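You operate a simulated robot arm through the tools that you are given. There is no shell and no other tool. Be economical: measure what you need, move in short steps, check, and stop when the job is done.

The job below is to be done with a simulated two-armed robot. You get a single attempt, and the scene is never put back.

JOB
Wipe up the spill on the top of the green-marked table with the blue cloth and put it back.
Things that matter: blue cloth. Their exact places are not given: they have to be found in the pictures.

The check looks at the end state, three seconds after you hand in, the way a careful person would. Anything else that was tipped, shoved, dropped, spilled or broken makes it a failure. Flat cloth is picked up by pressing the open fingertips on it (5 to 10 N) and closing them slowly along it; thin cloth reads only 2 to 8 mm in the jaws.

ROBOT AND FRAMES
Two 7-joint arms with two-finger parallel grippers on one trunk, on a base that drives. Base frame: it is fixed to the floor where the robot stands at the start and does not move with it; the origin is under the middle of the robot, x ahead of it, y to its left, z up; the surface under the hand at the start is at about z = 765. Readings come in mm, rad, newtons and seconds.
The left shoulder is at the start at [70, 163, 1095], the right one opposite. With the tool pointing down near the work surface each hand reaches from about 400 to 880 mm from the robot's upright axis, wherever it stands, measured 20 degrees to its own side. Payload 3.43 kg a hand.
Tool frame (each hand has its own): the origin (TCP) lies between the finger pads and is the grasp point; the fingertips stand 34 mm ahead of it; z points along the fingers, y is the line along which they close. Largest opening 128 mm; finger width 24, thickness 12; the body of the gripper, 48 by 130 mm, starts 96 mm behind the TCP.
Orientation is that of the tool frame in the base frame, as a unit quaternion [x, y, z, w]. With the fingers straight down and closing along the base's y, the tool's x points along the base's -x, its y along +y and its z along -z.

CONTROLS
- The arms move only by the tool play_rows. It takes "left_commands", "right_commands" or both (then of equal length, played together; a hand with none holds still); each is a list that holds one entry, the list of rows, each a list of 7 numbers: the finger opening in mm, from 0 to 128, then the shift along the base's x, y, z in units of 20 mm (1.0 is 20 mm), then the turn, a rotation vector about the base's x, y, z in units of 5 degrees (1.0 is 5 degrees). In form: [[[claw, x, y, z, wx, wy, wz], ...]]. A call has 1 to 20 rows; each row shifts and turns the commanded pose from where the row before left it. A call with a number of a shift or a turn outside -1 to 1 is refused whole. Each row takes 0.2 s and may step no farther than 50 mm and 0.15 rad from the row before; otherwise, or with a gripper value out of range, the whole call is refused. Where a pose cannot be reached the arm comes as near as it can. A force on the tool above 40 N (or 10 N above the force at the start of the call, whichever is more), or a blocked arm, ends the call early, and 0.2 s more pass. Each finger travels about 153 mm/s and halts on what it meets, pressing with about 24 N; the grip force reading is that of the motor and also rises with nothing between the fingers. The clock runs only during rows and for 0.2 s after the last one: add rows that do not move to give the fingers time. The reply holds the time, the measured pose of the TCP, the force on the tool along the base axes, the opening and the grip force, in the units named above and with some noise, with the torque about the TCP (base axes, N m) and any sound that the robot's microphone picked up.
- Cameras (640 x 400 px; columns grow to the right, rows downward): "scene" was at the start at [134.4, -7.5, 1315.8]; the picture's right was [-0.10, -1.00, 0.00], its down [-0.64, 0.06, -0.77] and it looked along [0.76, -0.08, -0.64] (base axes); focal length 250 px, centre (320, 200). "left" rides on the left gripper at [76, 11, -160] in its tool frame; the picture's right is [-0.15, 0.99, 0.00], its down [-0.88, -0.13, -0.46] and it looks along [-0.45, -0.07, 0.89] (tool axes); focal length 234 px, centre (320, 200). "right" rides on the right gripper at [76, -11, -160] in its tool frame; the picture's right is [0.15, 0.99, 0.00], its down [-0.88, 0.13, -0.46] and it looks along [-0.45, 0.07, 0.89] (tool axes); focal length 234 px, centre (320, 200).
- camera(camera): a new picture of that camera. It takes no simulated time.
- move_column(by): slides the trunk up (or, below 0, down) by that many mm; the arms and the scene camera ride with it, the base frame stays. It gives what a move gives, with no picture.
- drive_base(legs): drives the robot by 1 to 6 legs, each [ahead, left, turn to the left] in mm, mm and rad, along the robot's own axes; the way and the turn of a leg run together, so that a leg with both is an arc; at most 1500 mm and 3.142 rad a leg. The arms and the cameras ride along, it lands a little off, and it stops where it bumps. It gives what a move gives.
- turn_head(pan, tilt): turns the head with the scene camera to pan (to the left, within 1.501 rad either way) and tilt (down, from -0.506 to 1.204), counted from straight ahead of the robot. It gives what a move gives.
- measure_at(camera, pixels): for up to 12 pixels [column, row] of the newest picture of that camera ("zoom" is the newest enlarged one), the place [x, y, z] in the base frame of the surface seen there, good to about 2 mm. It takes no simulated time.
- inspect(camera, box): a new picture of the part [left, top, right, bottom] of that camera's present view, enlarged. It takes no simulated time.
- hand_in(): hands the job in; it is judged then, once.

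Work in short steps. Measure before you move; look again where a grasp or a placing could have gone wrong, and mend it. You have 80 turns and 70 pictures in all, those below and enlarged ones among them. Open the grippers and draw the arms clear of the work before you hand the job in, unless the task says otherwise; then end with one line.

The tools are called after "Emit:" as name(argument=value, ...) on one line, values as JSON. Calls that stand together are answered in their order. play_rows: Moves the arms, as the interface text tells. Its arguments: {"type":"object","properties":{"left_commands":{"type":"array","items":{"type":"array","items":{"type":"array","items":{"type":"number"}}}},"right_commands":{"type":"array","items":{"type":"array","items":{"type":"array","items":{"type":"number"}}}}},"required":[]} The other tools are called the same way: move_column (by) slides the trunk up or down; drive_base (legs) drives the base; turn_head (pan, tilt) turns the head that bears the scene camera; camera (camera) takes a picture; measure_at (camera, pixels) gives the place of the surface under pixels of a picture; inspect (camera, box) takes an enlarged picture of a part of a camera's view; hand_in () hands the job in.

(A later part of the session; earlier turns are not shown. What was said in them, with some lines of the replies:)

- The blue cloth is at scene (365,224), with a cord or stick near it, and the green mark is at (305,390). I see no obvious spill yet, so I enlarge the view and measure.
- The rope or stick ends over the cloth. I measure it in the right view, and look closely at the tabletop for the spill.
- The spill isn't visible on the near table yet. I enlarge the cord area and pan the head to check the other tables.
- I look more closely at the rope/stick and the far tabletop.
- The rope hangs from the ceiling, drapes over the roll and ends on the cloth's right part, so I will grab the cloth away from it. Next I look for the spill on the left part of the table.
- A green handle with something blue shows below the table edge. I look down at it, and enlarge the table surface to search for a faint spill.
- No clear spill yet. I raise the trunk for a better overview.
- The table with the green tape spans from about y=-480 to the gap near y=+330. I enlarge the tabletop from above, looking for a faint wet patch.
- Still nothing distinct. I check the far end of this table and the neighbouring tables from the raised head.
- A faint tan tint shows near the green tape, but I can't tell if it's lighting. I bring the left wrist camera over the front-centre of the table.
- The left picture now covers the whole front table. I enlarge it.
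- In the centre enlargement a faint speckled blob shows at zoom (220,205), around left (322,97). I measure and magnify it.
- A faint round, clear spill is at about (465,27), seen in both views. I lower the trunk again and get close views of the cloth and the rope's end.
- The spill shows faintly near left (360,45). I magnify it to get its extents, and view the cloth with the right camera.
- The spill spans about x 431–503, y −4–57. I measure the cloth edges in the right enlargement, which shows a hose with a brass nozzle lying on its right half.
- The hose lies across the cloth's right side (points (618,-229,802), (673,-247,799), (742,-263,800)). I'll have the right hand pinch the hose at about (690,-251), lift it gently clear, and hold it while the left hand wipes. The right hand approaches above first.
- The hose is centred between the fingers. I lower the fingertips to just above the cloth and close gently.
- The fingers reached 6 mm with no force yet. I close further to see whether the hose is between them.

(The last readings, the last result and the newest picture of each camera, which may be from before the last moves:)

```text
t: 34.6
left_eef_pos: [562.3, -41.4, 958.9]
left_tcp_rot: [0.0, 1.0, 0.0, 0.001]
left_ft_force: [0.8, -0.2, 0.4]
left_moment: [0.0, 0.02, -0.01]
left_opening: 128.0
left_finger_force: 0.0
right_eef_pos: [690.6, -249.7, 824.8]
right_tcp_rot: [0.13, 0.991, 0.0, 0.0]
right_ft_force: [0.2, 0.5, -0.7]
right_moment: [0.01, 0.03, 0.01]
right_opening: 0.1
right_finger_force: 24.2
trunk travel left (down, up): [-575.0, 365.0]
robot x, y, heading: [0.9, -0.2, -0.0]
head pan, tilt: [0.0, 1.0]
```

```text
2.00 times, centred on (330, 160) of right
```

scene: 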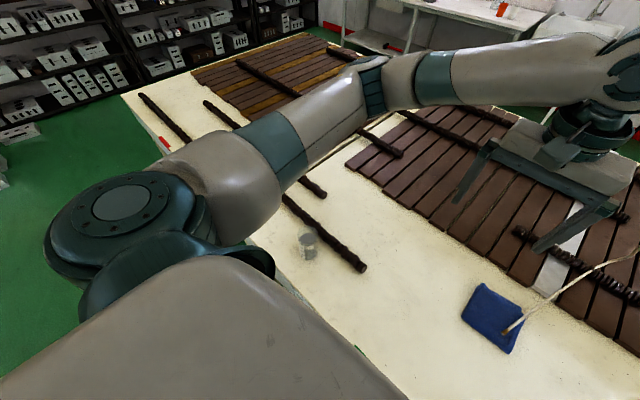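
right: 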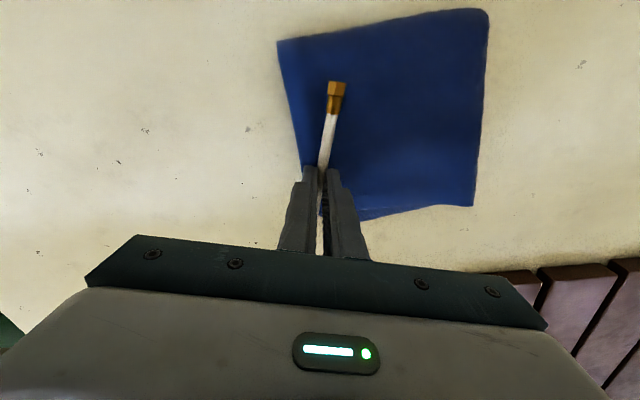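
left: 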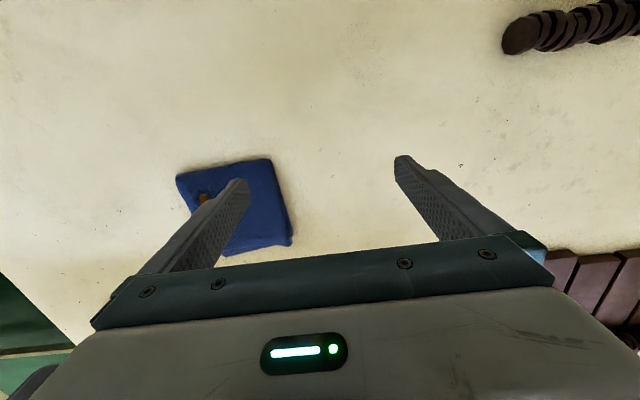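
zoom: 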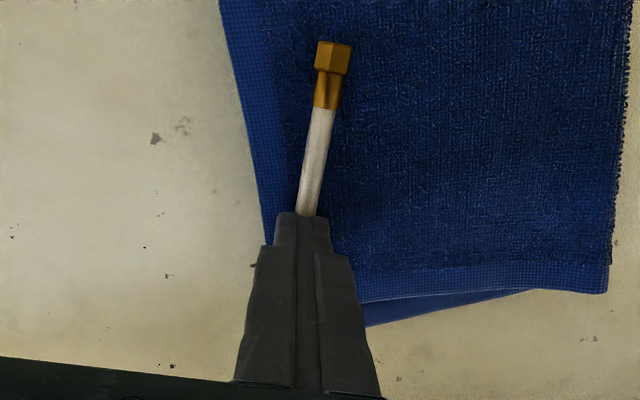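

They closed fully with no hose between them. I try once more, a few mm lower.

Emit:
play_rows(right_commands=[[[30, 0, 0, 0, 0, 0, 0], [30, 0, 0, 0, 0, 0, 0], [30, 0, 0, -0.4, 0, 0, 0], [20, 0, 0, 0, 0, 0, 0], [12, 0, 0, 0, 0, 0, 0], [6, 0, 0, 0, 0, 0, 0], [3, 0, 0, 0, 0, 0, 0], [3, 0, 0, 0, 0, 0, 0]]])

Emit:
inspect(camera="right", box=[260, 60, 400, 260])

```text
t: 36.4
left_eef_pos: [562.7, -41.5, 959.4]
left_tcp_rot: [0.0, 1.0, 0.0, 0.001]
left_ft_force: [0.0, 1.1, 0.5]
left_moment: [0.03, -0.03, 0.02]
left_opening: 128.0
left_finger_force: 0.0
right_eef_pos: [689.2, -251.5, 814.9]
right_tcp_rot: [0.131, 0.991, 0.0, 0.0]
right_ft_force: [-0.7, -0.3, 0.9]
right_moment: [-0.05, 0.01, 0.02]
right_opening: 4.7
right_finger_force: 24.5
trunk travel left (down, up): [-575.0, 365.0]
robot x, y, heading: [3.3, -2.8, -0.004]
head pan, tilt: [0.0, 1.0]
```

```text
2.00 times, centred on (330, 160) of right
```

zoom: 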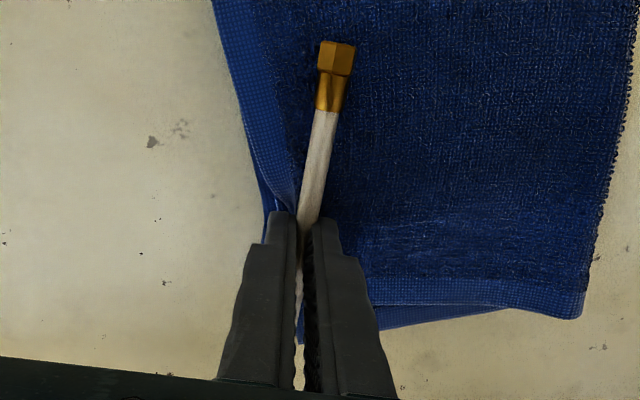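

It stopped at 4.7 mm, most likely pinching the cloth's right edge rather than the hose. I lift 16 mm to see what comes up.

Emit:
play_rows(right_commands=[[[3, 0, 0, 0.4, 0, 0, 0], [3, 0, 0, 0.4, 0, 0, 0], [3, 0, 0, 0, 0, 0, 0]]])

Emit:
camera(camera="right")

Emit:
measure_at(camera="right", pixels=[[332, 84], [332, 92], [326, 130], [324, 155]])

Emit:
inspect(camera="scene", box=[340, 40, 500, 150])

```text
t: 37.2
left_eef_pos: [563.5, -41.9, 958.4]
left_tcp_rot: [0.0, 1.0, 0.0, 0.0]
left_ft_force: [-0.7, 0.4, -0.9]
left_moment: [-0.02, 0.01, 0.0]
left_opening: 127.7
left_finger_force: 0.0
right_eef_pos: [691.0, -250.7, 830.6]
right_tcp_rot: [0.13, 0.991, 0.0, 0.0]
right_ft_force: [-0.2, -0.3, -0.2]
right_moment: [0.0, 0.02, 0.0]
right_opening: 5.0
right_finger_force: 23.8
trunk travel left (down, up): [-575.0, 365.0]
robot x, y, heading: [-1.6, -2.4, 0.0]
head pan, tilt: [0.0, 1.0]
```

```text
27 pictures are left
```

right: 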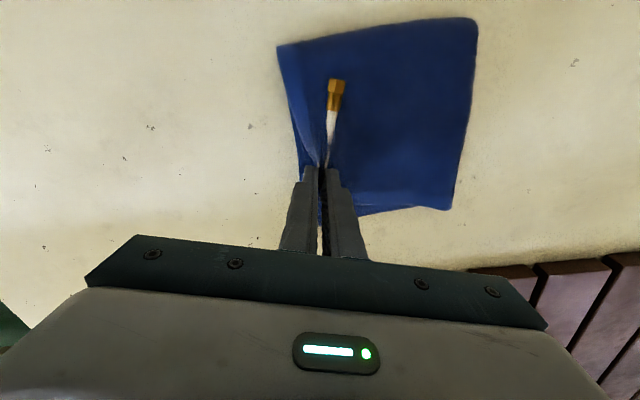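

```text
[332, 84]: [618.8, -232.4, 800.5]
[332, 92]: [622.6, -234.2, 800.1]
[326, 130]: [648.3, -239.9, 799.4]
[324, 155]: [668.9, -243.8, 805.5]
```

```text
3.64 times, centred on (420, 95) of scene
```

zoom: 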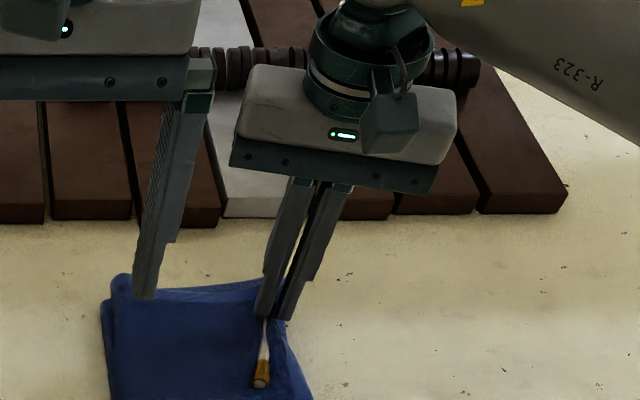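

The nozzle stayed at (619,-232,800) and only the cloth edge rose, so the hose is fixed and out of play. I set the edge back down, release, and withdraw the right hand so the left can take the cloth at its middle.

Emit:
play_rows(right_commands=[[[3, 0, 0, -0.4, 0, 0, 0], [3, 0, 0, -0.4, 0, 0, 0], [12, 0, 0, 0, 0, 0, 0], [25, 0, 0, 0, 0, 0, 0], [35, 0, 0, 0.3, 0, 0, 0], [35, 0, 0, 0.6, 0, 0, 0], [35, 0, 0, 1, 0, 0, 0], [35, 0, 0, 1, 0, 0, 0], [35, 0, 0, 1, 0, 0, 0], [35, 0, 0, 1, 0, 0, 0], [35, 0, 0, 1, 0, 0, 0], [35, 0, -1, 1, 0, 0, 1], [35, 0, -1, 1, 0, 0, 1], [35, 0, -1, 1, 0, 0, 1], [35, 0, -1, 1, 0, 0, 0], [35, 0, -1, 1, 0, 0, 0], [35, 0, -1, 0, 0, 0, 0], [35, 0, -1, 0, 0, 0, 0], [35, 0, -1, 0, 0, 0, 0], [35, 0, 0, 0, 0, 0, 0]]])

Emit:
camera(camera="scene")

Emit:
inspect(camera="scene", box=[320, 60, 480, 160])

```text
t: 41.4
left_eef_pos: [563.1, -41.4, 957.8]
left_tcp_rot: [0.0, 1.0, 0.0, 0.0]
left_ft_force: [-1.1, -0.2, -0.8]
left_moment: [-0.01, -0.02, 0.0]
left_opening: 127.8
left_finger_force: 0.1
right_eef_pos: [690.0, -409.7, 1037.7]
right_tcp_rot: [0.0, 1.0, 0.0, -0.001]
right_ft_force: [0.6, 0.4, -0.7]
right_moment: [-0.02, 0.01, 0.01]
right_opening: 34.8
right_finger_force: 0.0
trunk travel left (down, up): [-575.0, 365.0]
robot x, y, heading: [-3.0, -0.8, 0.0]
head pan, tilt: [0.0, 1.0]
```

```text
25 pictures are left
```

scene: 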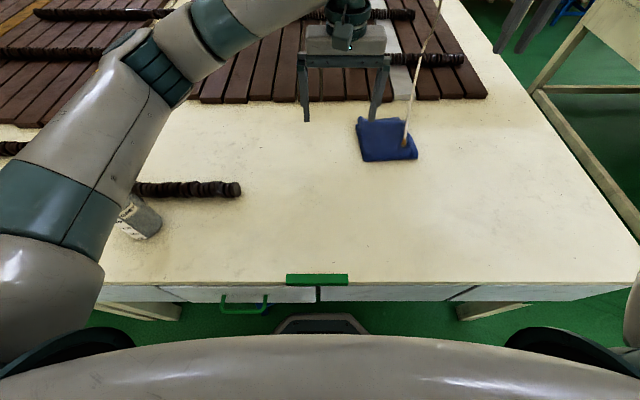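

```text
4.00 times, centred on (400, 110) of scene
```

zoom: 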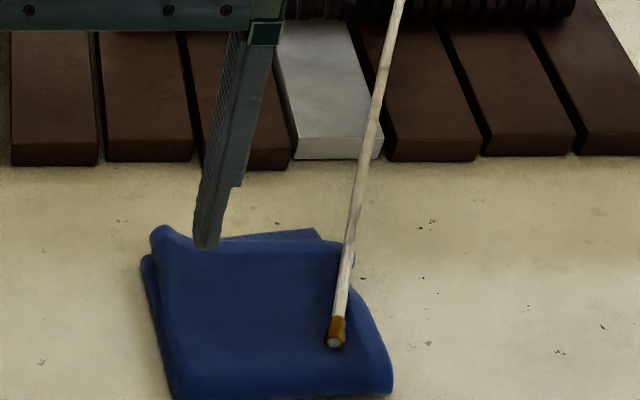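

The cloth is nearly as it was. I move the left hand above its middle (660,-175), opening 60.

Emit:
play_rows(left_commands=[[[100, 0.7, -0.95, 0, 0, 0, 0], [60, 0.7, -0.95, 0, 0, 0, 0], [60, 0.7, -0.95, 0, 0, 0, 0], [60, 0.7, -0.95, 0, 0, 0, 0], [60, 0.7, -0.95, 0, 0, 0, 0], [60, 0.7, -0.95, -0.5, 0, 0, 0], [60, 0.65, -1, -1, 0, 0, 0], [60, 0, 0, -1, 0, 0, 0], [60, 0, 0, -1, 0, 0, 0], [60, 0, 0, -1, 0, 0, 0], [60, 0, 0, -0.8, 0, 0, 0], [60, 0, 0, 0, 0, 0, 0]]])

Emit:
camera(camera="left")

```text
t: 44.0
left_eef_pos: [662.3, -177.3, 851.1]
left_tcp_rot: [0.0, 1.0, 0.0, 0.0]
left_ft_force: [0.3, 0.2, 0.3]
left_moment: [-0.04, 0.0, 0.01]
left_opening: 60.1
left_finger_force: 0.0
right_eef_pos: [689.5, -410.0, 1036.8]
right_tcp_rot: [0.0, 1.0, -0.001, 0.001]
right_ft_force: [0.7, -0.6, 0.3]
right_moment: [-0.01, 0.0, 0.01]
right_opening: 34.8
right_finger_force: 0.1
trunk travel left (down, up): [-575.0, 365.0]
robot x, y, heading: [0.7, 3.2, -0.001]
head pan, tilt: [0.0, 1.0]
```

```text
23 pictures are left
```

left: 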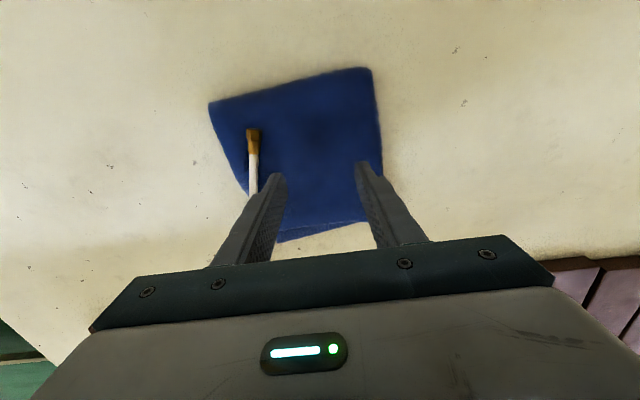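

The fingers straddle the cloth's middle. I lower to contact and check the force.

Emit:
play_rows(left_commands=[[[60, 0, 0, -0.8, 0, 0, 0], [60, 0, 0, -0.6, 0, 0, 0], [60, 0, 0, -0.25, 0, 0, 0], [60, 0, 0, -0.15, 0, 0, 0], [60, 0, 0, 0, 0, 0, 0]]])

```text
t: 45.2
left_eef_pos: [660.5, -176.4, 816.0]
left_tcp_rot: [0.0, 1.0, 0.0, 0.001]
left_ft_force: [0.2, -0.2, 2.0]
left_moment: [0.02, -0.01, 0.04]
left_opening: 60.0
left_finger_force: 0.1
right_eef_pos: [689.8, -409.8, 1037.7]
right_tcp_rot: [0.0, 1.0, -0.001, 0.001]
right_ft_force: [-0.5, -0.5, 0.7]
right_moment: [0.02, -0.04, -0.02]
right_opening: 34.8
right_finger_force: 0.0
trunk travel left (down, up): [-575.0, 365.0]
robot x, y, heading: [-2.2, 3.5, 0.0]
head pan, tilt: [0.0, 1.0]
```

Contact reads 2 N at z=816. I press a few mm more.

Emit:
play_rows(left_commands=[[[60, 0, 0, -0.15, 0, 0, 0], [60, 0, 0, -0.1, 0, 0, 0], [60, 0, 0, 0, 0, 0, 0]]])

```text
t: 46.0
left_eef_pos: [659.1, -175.8, 810.5]
left_tcp_rot: [-0.001, 1.0, 0.0, 0.0]
left_ft_force: [2.1, 0.8, 10.3]
left_moment: [0.05, -0.1, 0.03]
left_opening: 59.4
left_finger_force: 0.0
right_eef_pos: [689.4, -410.0, 1036.2]
right_tcp_rot: [0.0, 1.0, 0.0, 0.0]
right_ft_force: [0.6, 0.2, 0.4]
right_moment: [0.02, 0.03, 0.0]
right_opening: 34.9
right_finger_force: 0.0
trunk travel left (down, up): [-575.0, 365.0]
robot x, y, heading: [-0.2, -0.0, 0.001]
head pan, tilt: [0.0, 1.0]
```

It reads 10 N, so I ease up 1 mm and close slowly.

Emit:
play_rows(left_commands=[[[56, 0, 0, 0.05, 0, 0, 0], [50, 0, 0, 0, 0, 0, 0], [45, 0, 0, 0, 0, 0, 0], [40, 0, 0, 0, 0, 0, 0], [35, 0, 0, 0, 0, 0, 0], [30, 0, 0, 0, 0, 0, 0], [25, 0, 0, 0, 0, 0, 0], [20, 0, 0, 0, 0, 0, 0], [15, 0, 0, 0, 0, 0, 0], [10, 0, 0, 0, 0, 0, 0], [6, 0, 0, 0, 0, 0, 0], [3, 0, 0, 0, 0, 0, 0], [0, 0, 0, 0, 0, 0, 0], [0, 0, 0, 0, 0, 0, 0]]])

Emit:
camera(camera="left")

```text
t: 49.0
left_eef_pos: [659.1, -176.1, 811.6]
left_tcp_rot: [0.0, 1.0, -0.001, 0.0]
left_ft_force: [-0.3, 0.5, 7.5]
left_moment: [-0.01, -0.02, -0.02]
left_opening: 14.4
left_finger_force: 23.9
right_eef_pos: [689.1, -410.2, 1036.6]
right_tcp_rot: [0.001, 1.0, 0.0, 0.0]
right_ft_force: [-0.2, 0.4, -0.3]
right_moment: [0.02, 0.02, 0.01]
right_opening: 34.5
right_finger_force: 0.0
trunk travel left (down, up): [-575.0, 365.0]
robot x, y, heading: [0.4, 0.5, -0.0]
head pan, tilt: [0.0, 1.0]
```

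```text
22 pictures are left
```

left: 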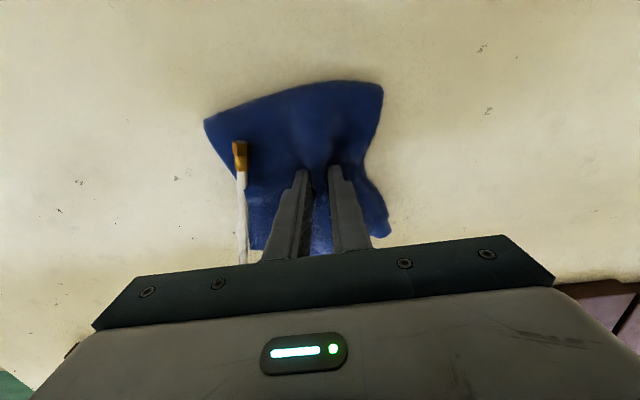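

The cloth is bunched firmly (14 mm, 24 N). I draw it leftwards out from under the hose with only a small lift.

Emit:
play_rows(left_commands=[[[0, 0, 0.3, 0.3, 0, 0, 0], [0, 0, 0.6, 0.3, 0, 0, 0], [0, 0, 0.8, 0, 0, 0, 0], [0, 0, 0.8, 0, 0, 0, 0], [0, 0, 0.8, 0, 0, 0, 0], [0, 0, 0.8, 0, 0, 0, 0], [0, -0.2, 0.8, 0, 0, 0, 0], [0, 0, 0, 0, 0, 0, 0]]])

Emit:
inspect(camera="scene", box=[280, 40, 480, 180])

```text
t: 50.8
left_eef_pos: [654.2, -78.8, 825.8]
left_tcp_rot: [0.0, 1.0, 0.001, 0.0]
left_ft_force: [1.0, 0.1, 0.3]
left_moment: [0.01, 0.02, 0.0]
left_opening: 13.4
left_finger_force: 23.6
right_eef_pos: [690.3, -411.0, 1036.8]
right_tcp_rot: [0.0, 1.0, 0.0, 0.0]
right_ft_force: [-0.5, -0.3, -0.6]
right_moment: [0.05, 0.04, -0.02]
right_opening: 34.9
right_finger_force: 0.1
trunk travel left (down, up): [-575.0, 365.0]
robot x, y, heading: [-2.0, 3.7, 0.006]
head pan, tilt: [0.0, 1.0]
```

```text
2.86 times, centred on (380, 110) of scene
```

zoom: 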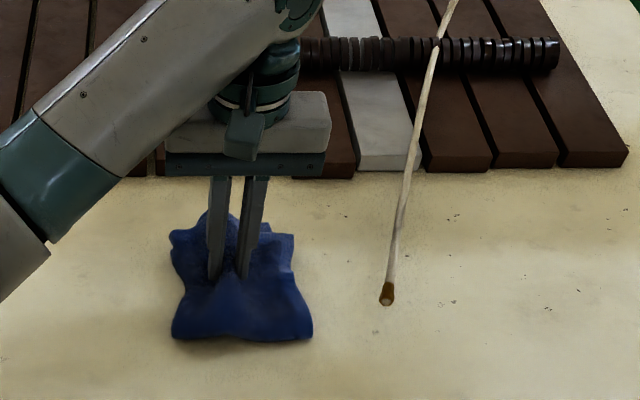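

The cloth is free and the hose stayed. I carry it to the spill centre (467,27).

Emit:
play_rows(left_commands=[[[0, -0.9, 0.5, 0, 0, 0, 0], [0, -0.9, 0.5, 0, 0, 0, 0], [0, -0.9, 0.5, 0, 0, 0, 0], [0, -0.9, 0.5, 0, 0, 0, 0], [0, -0.9, 0.5, 0, 0, 0, 0], [0, -0.9, 0.5, 0, 0, 0, 0], [0, -0.9, 0.5, 0, 0, 0, 0], [0, -0.9, 0.6, 0, 0, 0, 0], [0, -0.9, 0.6, 0, 0, 0, 0], [0, -0.9, 0.6, 0, 0, 0, 0], [0, -0.3, 0, -0.4, 0, 0, 0], [0, 0, 0, -0.3, 0, 0, 0], [0, 0, 0, 0, 0, 0, 0]]])

Emit:
camera(camera="scene")

```text
t: 53.6
left_eef_pos: [469.5, 28.9, 811.5]
left_tcp_rot: [0.0, 1.0, -0.001, 0.001]
left_ft_force: [0.6, 0.3, 17.1]
left_moment: [0.03, -0.01, -0.01]
left_opening: 13.9
left_finger_force: 23.9
right_eef_pos: [688.6, -408.8, 1037.4]
right_tcp_rot: [0.0, 1.0, 0.0, 0.0]
right_ft_force: [0.1, 0.6, 1.0]
right_moment: [0.0, -0.03, 0.0]
right_opening: 34.9
right_finger_force: 0.1
trunk travel left (down, up): [-575.0, 365.0]
robot x, y, heading: [1.3, 0.6, -0.004]
head pan, tilt: [0.0, 1.0]
```

```text
20 pictures are left
```

scene: 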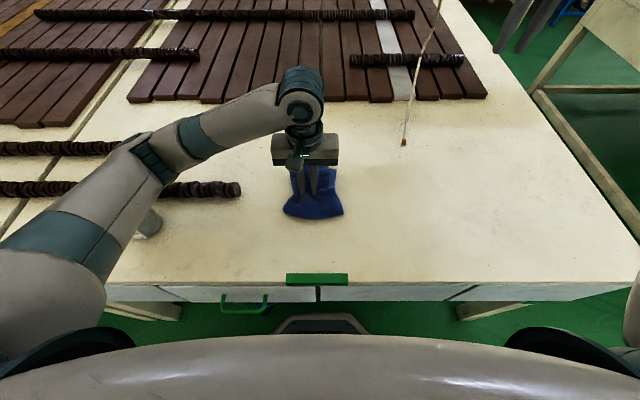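

The cloth is pressed onto the spill at 17 N. I ease off slightly and sweep over x 429–509, y −5–55.

Emit:
play_rows(left_commands=[[[0, 1, -0.85, 0.06, 0, 0, 0], [0, 1, -0.85, 0, 0, 0, 0], [0, -1, 0, 0, 0, 0, 0], [0, -1, 0, 0, 0, 0, 0], [0, -1, 0, 0, 0, 0, 0], [0, -1, 0, 0, 0, 0, 0], [0, 0, 1, 0, 0, 0, 0], [0, 1, 0, 0, 0, 0, 0], [0, 1, 0, 0, 0, 0, 0], [0, 1, 0, 0, 0, 0, 0], [0, 1, 0, 0, 0, 0, 0], [0, 0, 1, 0, 0, 0, 0], [0, -1, 0, 0, 0, 0, 0], [0, -1, 0, 0, 0, 0, 0], [0, -1, 0, 0, 0, 0, 0], [0, -1, 0, 0, 0, 0, 0], [0, 0, 1, 0, 0, 0, 0], [0, 1, 0, 0, 0, 0, 0], [0, 1, 0, 0, 0, 0, 0], [0, 1, 0, 0, 0, 0, 0]]])

```text
t: 57.8
left_eef_pos: [489.5, 53.7, 811.8]
left_tcp_rot: [-0.001, 1.0, 0.0, 0.0]
left_ft_force: [-4.4, 0.6, 11.2]
left_moment: [0.0, 0.15, 0.02]
left_opening: 13.9
left_finger_force: 23.6
right_eef_pos: [689.1, -409.7, 1037.5]
right_tcp_rot: [0.0, 1.0, -0.001, 0.0]
right_ft_force: [-0.2, 0.3, -1.0]
right_moment: [-0.03, 0.01, -0.04]
right_opening: 34.8
right_finger_force: 0.0
trunk travel left (down, up): [-575.0, 365.0]
robot x, y, heading: [2.3, 1.2, 0.005]
head pan, tilt: [0.0, 1.0]
```

The first pass went well at 11 N. I make a second pass along y over the same area.

Emit:
play_rows(left_commands=[[[0, 1, 0, 0, 0, 0, 0], [0, 0, -1, 0, 0, 0, 0], [0, 0, -1, 0, 0, 0, 0], [0, 0, -1, 0, 0, 0, 0], [0, -1, 0, 0, 0, 0, 0], [0, 0, 1, 0, 0, 0, 0], [0, 0, 1, 0, 0, 0, 0], [0, 0, 1, 0, 0, 0, 0], [0, -1, 0, 0, 0, 0, 0], [0, 0, -1, 0, 0, 0, 0], [0, 0, -1, 0, 0, 0, 0], [0, 0, -1, 0, 0, 0, 0], [0, -1, 0, 0, 0, 0, 0], [0, 0, 1, 0, 0, 0, 0], [0, 0, 1, 0, 0, 0, 0], [0, 0, 1, 0, 0, 0, 0], [0, -1, 0, 0, 0, 0, 0], [0, 0, -1, 0, 0, 0, 0], [0, 0, -1, 0, 0, 0, 0], [0, 0, -1, 0, 0, 0, 0]]])

Emit:
camera(camera="left")

```text
t: 62.0
left_eef_pos: [427.5, -5.6, 811.5]
left_tcp_rot: [0.0, 1.0, 0.0, 0.0]
left_ft_force: [0.0, 4.8, 13.6]
left_moment: [0.16, 0.05, 0.03]
left_opening: 14.1
left_finger_force: 23.8
right_eef_pos: [689.7, -410.5, 1037.6]
right_tcp_rot: [-0.001, 1.0, 0.0, 0.0]
right_ft_force: [0.0, -0.3, -0.8]
right_moment: [-0.02, 0.04, 0.0]
right_opening: 35.0
right_finger_force: 0.2
trunk travel left (down, up): [-575.0, 365.0]
robot x, y, heading: [-0.9, 0.4, -0.002]
head pan, tilt: [0.0, 1.0]
```

```text
19 pictures are left
```

left: 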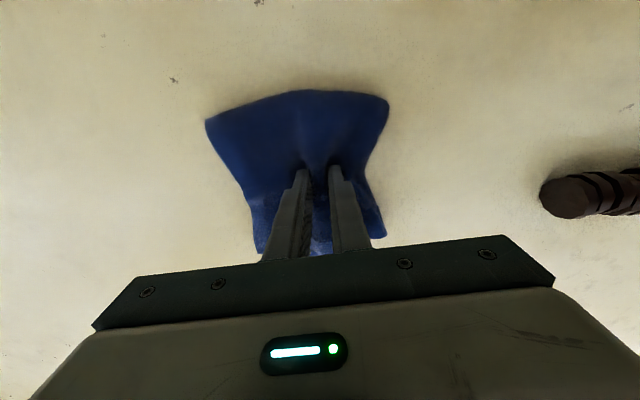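

I lift slightly and carry the cloth partway home, then inspect the spill spot.

Emit:
play_rows(left_commands=[[[0, 0, 0, 0.8, 0, 0, 0], [0, 0.9, -0.5, 0.4, 0, 0, 0], [0, 0.9, -0.5, 0, 0, 0, 0], [0, 0.9, -0.5, 0, 0, 0, 0], [0, 0.9, -0.5, 0, 0, 0, 0], [0, 0.9, -0.5, 0, 0, 0, 0], [0, 0.9, -0.5, 0, 0, 0, 0], [0, 0.9, -0.5, 0, 0, 0, 0], [0, 0.9, -0.5, 0, 0, 0, 0], [0, 0, 0, 0, 0, 0, 0]]])

Emit:
inspect(camera="scene", box=[220, 150, 380, 250])

Emit:
inspect(camera="left", box=[240, 0, 560, 150])

Emit:
measure_at(camera="zoom", pixels=[[320, 20], [500, 20], [400, 100], [550, 150]])

```text
t: 64.2
left_eef_pos: [573.4, -87.0, 835.5]
left_tcp_rot: [0.0, 1.0, 0.0, 0.0]
left_ft_force: [-0.6, 0.1, 0.0]
left_moment: [-0.05, 0.02, 0.01]
left_opening: 13.5
left_finger_force: 23.7
right_eef_pos: [689.4, -410.3, 1037.0]
right_tcp_rot: [0.0, 1.0, 0.0, 0.0]
right_ft_force: [0.6, 0.7, -0.9]
right_moment: [-0.05, -0.03, -0.01]
right_opening: 34.5
right_finger_force: 0.0
trunk travel left (down, up): [-575.0, 365.0]
robot x, y, heading: [-0.3, -1.3, -0.001]
head pan, tilt: [0.0, 1.0]
```

```text
4.00 times, centred on (300, 200) of scene
```

zoom: 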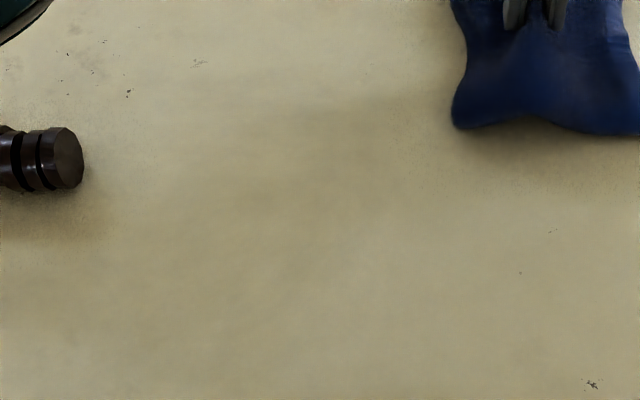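

```text
2.00 times, centred on (400, 75) of left
```

zoom: 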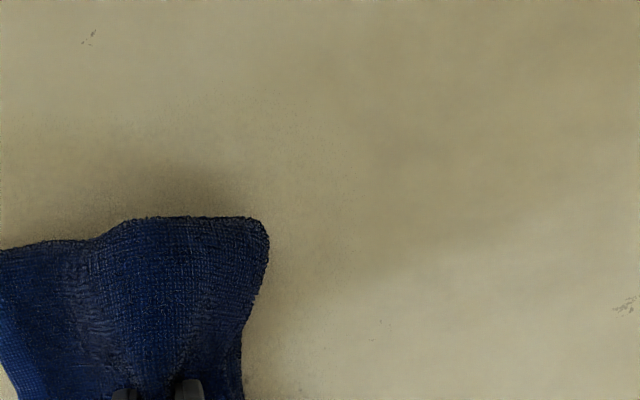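

```text
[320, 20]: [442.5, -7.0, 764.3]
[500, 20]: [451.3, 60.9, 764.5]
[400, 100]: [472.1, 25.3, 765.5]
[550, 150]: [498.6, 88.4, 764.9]
```

The faint ring is gone. I return the cloth to its original place (660,-176), reversing the path.

Emit:
play_rows(left_commands=[[[0, 0.9, 0, 0, 0, 0, 0], [0, 0.9, 0, 0, 0, 0, 0], [0, 0.9, -0.3, 0, 0, 0, 0], [0, 0.9, -0.5, 0, 0, 0, 0], [0, 0.7, -0.6, 0, 0, 0, 0], [0, 0, -0.8, 0, 0, 0, 0], [0, 0, -0.8, 0, 0, 0, 0], [0, 0, -0.8, 0, 0, 0, 0], [0, 0, -0.65, 0, 0, 0, 0], [0, 0, 0, 0, 0, 0, 0]]])

Emit:
inspect(camera="scene", box=[280, 40, 480, 180])

Emit:
camera(camera="left")

```text
t: 66.4
left_eef_pos: [660.3, -176.8, 835.0]
left_tcp_rot: [0.0, 1.0, -0.001, 0.0]
left_ft_force: [0.4, -0.6, -1.1]
left_moment: [-0.03, -0.03, -0.01]
left_opening: 13.9
left_finger_force: 23.9
right_eef_pos: [689.6, -409.3, 1036.7]
right_tcp_rot: [0.001, 1.0, 0.0, 0.0]
right_ft_force: [0.3, -0.3, -1.1]
right_moment: [0.0, 0.01, 0.02]
right_opening: 34.9
right_finger_force: 0.0
trunk travel left (down, up): [-575.0, 365.0]
robot x, y, heading: [-2.8, -2.7, -0.002]
head pan, tilt: [0.0, 1.0]
```

```text
2.86 times, centred on (380, 110) of scene
```

zoom: 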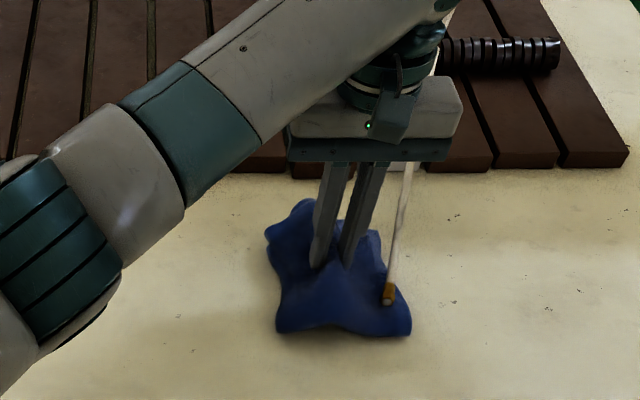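

```text
15 pictures are left
```

left: 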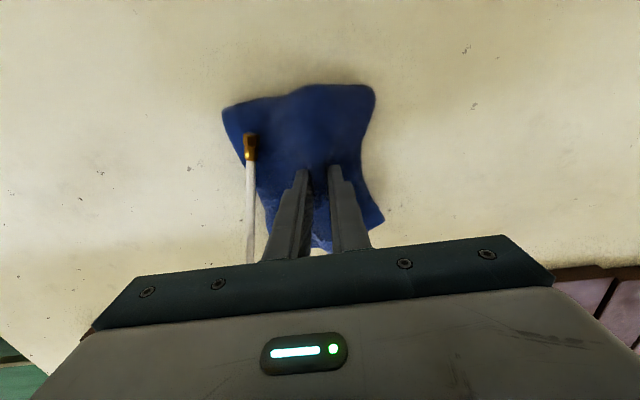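

The cloth hangs right over its old place. I lower it, then open slowly with light pressure to spread it out again.

Emit:
play_rows(left_commands=[[[0, 0, 0, -0.6, 0, 0, 0], [0, 0, 0, -0.45, 0, 0, 0], [0, 0, 0, -0.1, 0, 0, 0], [5, 0, 0, 0, 0, 0, 0], [10, 0, 0, 0, 0, 0, 0], [16, 0, 0, 0, 0, 0, 0], [20, 0, 0, 0, 0, 0, 0], [25, 0, 0, 0, 0, 0, 0], [30, 0, 0, 0, 0, 0, 0], [36, 0, 0, 0, 0, 0, 0], [42, 0, 0, 0, 0, 0, 0], [48, 0, 0, 0, 0, 0, 0], [54, 0, 0, 0, 0, 0, 0], [60, 0, 0, 0, 0, 0, 0], [64, 0, 0, 0, 0, 0, 0], [64, 0, 0, 0, 0, 0, 0]]])

Emit:
camera(camera="left")

```text
t: 69.8
left_eef_pos: [658.7, -176.0, 812.6]
left_tcp_rot: [0.0, 1.0, 0.001, 0.0]
left_ft_force: [0.9, -0.5, 4.1]
left_moment: [0.01, -0.02, -0.03]
left_opening: 61.8
left_finger_force: 0.0
right_eef_pos: [688.7, -409.8, 1037.5]
right_tcp_rot: [-0.001, 1.0, 0.001, 0.0]
right_ft_force: [0.1, 0.3, 1.3]
right_moment: [0.01, -0.01, 0.0]
right_opening: 34.9
right_finger_force: 0.1
trunk travel left (down, up): [-575.0, 365.0]
robot x, y, heading: [-1.3, -2.6, 0.001]
head pan, tilt: [0.0, 1.0]
```

```text
14 pictures are left
```

left: 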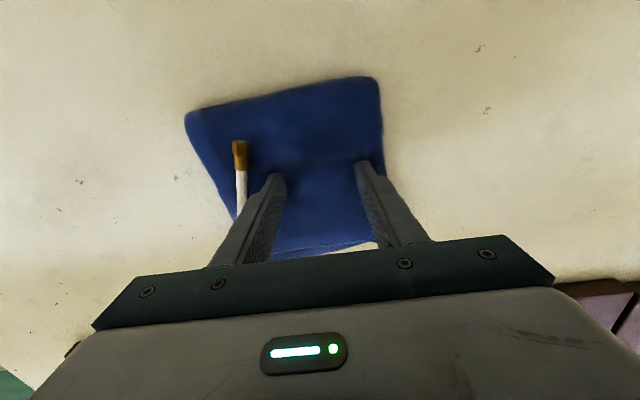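

It spread out well. I lift straight up and withdraw the left hand to its starting side.

Emit:
play_rows(left_commands=[[[64, 0, 0, 0.5, 0, 0, 0], [64, 0, 0, 1, 0, 0, 0], [64, 0, 0, 1, 0, 0, 0], [64, 0, 0, 1, 0, 0, 0], [64, 0, 0, 1, 0, 0, 0], [64, 0, 0, 1, 0, 0, 0], [64, 0, 0, 1, 0, 0, 0], [100, 0, 1, 0.7, 0, 0, 0], [128, 0, 1, 0, 0, 0, 0], [128, 0, 1, 0, 0, 0, 0], [128, 0, 1, 0, 0, 0, 0], [128, 0, 1, 0, 0, 0, 0], [128, 0, 1, 0, 0, 0, 0], [128, 0, 1, 0, 0, 0, 0], [128, 0, 1, 0, 0, 0, 0], [128, 0, 1, 0, 0, 0, 0], [128, 0, 1, 0, 0, 0, 0], [128, 0, 1, 0, 0, 0, 0], [128, 0, 1, 0, 0, 0, 0]]], right_commands=[[[35, 0, 0, 0, 0, 0, 0], [35, 0, 0, 0, 0, 0, 0], [35, 0, 0, 0, 0, 0, 0], [35, 0, 0, 0, 0, 0, 0], [35, 0, 0, 0, 0, 0, 0], [60, 0, 0, 0, 0, 0, 0], [80, 0, 0, 0, 0, 0, 0], [100, 0, 0, 0, 0, 0, 0], [128, 0, 0, 0, 0, 0, 0], [128, 0, 0, 0, 0, 0, 0], [128, 0, 0, 0, 0, 0, 0], [128, 0, 0, 0, 0, 0, 0], [128, 0, 0, 0, 0, 0, 0], [128, 0, 0, 0, 0, 0, 0], [128, 0, 0, 0, 0, 0, 0], [128, 0, 0, 0, 0, 0, 0], [128, 0, 0, 0, 0, 0, 0], [128, 0, 0, 0, 0, 0, 0], [128, 0, 0, 0, 0, 0, 0]]])

Emit:
camera(camera="scene")

Emit:
inspect(camera="scene", box=[200, 90, 440, 240])

Emit:
measure_at(camera="scene", pixels=[[360, 120], [405, 118], [416, 156], [365, 160], [385, 140], [404, 143]])

```text
t: 73.8
left_eef_pos: [660.3, 64.7, 954.9]
left_tcp_rot: [0.0, 1.0, 0.0, 0.0]
left_ft_force: [-0.1, 0.3, 1.1]
left_moment: [-0.05, 0.03, 0.02]
left_opening: 127.8
left_finger_force: 0.1
right_eef_pos: [690.4, -410.0, 1037.9]
right_tcp_rot: [0.0, 1.0, 0.0, 0.0]
right_ft_force: [-0.2, -0.3, 0.4]
right_moment: [-0.01, 0.0, -0.01]
right_opening: 127.8
right_finger_force: 0.1
trunk travel left (down, up): [-575.0, 365.0]
robot x, y, heading: [-1.2, -1.2, -0.002]
head pan, tilt: [0.0, 1.0]
```

```text
13 pictures are left
```

scene: 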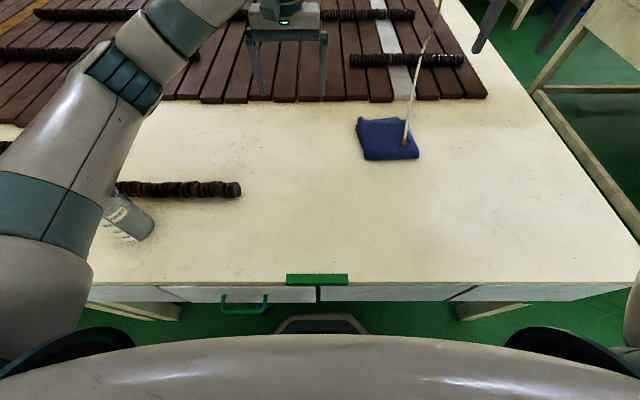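

```text
2.67 times, centred on (320, 165) of scene
```

zoom: 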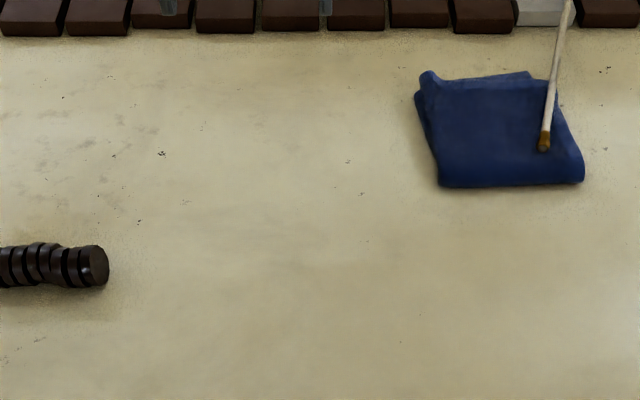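

```text
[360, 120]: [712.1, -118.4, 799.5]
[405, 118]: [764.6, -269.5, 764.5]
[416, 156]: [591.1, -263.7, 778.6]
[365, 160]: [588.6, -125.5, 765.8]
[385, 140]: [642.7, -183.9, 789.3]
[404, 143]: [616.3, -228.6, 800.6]
```

The cloth is back at its original corners and the hose is where it was. I take one last close look at the wiped area before handing in.

Emit:
play_rows(left_commands=[[[128, -0.5, 1, 0, 0, 0, 0], [128, -0.5, 1, 0, 0, 0, 0], [128, -0.5, 1, 0, 0, 0, 0], [128, -0.5, 0, 0, 0, 0, 0], [128, 0, 0, 0, 0, 0, 0]]])

Emit:
inspect(camera="left", box=[60, 0, 380, 200])

Emit:
measure_at(camera="zoom", pixels=[[200, 40], [300, 40], [250, 100]])

```text
t: 75.0
left_eef_pos: [621.6, 124.8, 956.8]
left_tcp_rot: [0.0, 1.0, 0.0, 0.0]
left_ft_force: [0.7, 0.8, 0.3]
left_moment: [-0.01, 0.02, -0.01]
left_opening: 128.0
left_finger_force: 0.1
right_eef_pos: [689.1, -411.7, 1035.4]
right_tcp_rot: [0.0, 1.0, 0.0, 0.001]
right_ft_force: [-0.5, -0.2, -0.9]
right_moment: [-0.01, 0.0, -0.01]
right_opening: 128.0
right_finger_force: 0.1
trunk travel left (down, up): [-575.0, 365.0]
robot x, y, heading: [0.0, -0.9, -0.002]
head pan, tilt: [0.0, 1.0]
```

```text
2.00 times, centred on (220, 100) of left
```

zoom: 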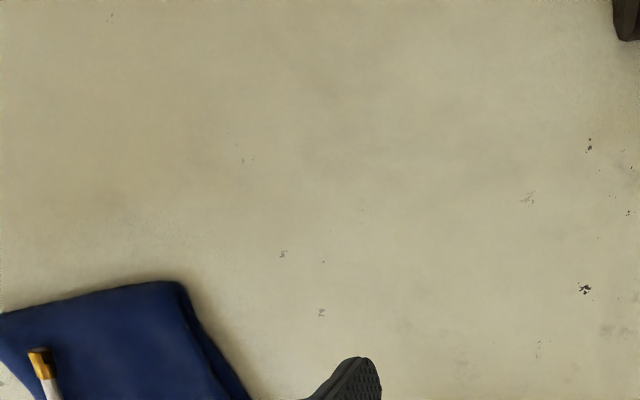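

```text
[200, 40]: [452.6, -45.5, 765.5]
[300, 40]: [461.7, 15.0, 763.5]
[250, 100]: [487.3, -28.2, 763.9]
```

The area around (460,27) is clean, the cloth is back in place, and both arms are clear with grippers open. I hand in.

Emit:
hand_in()

```text
The job is handed in.
```

I wiped up the spill on the green-marked table with the blue cloth, and no trace shows in the last close-up. The cloth is back in its original place, and both arms are clear with their grippers open.
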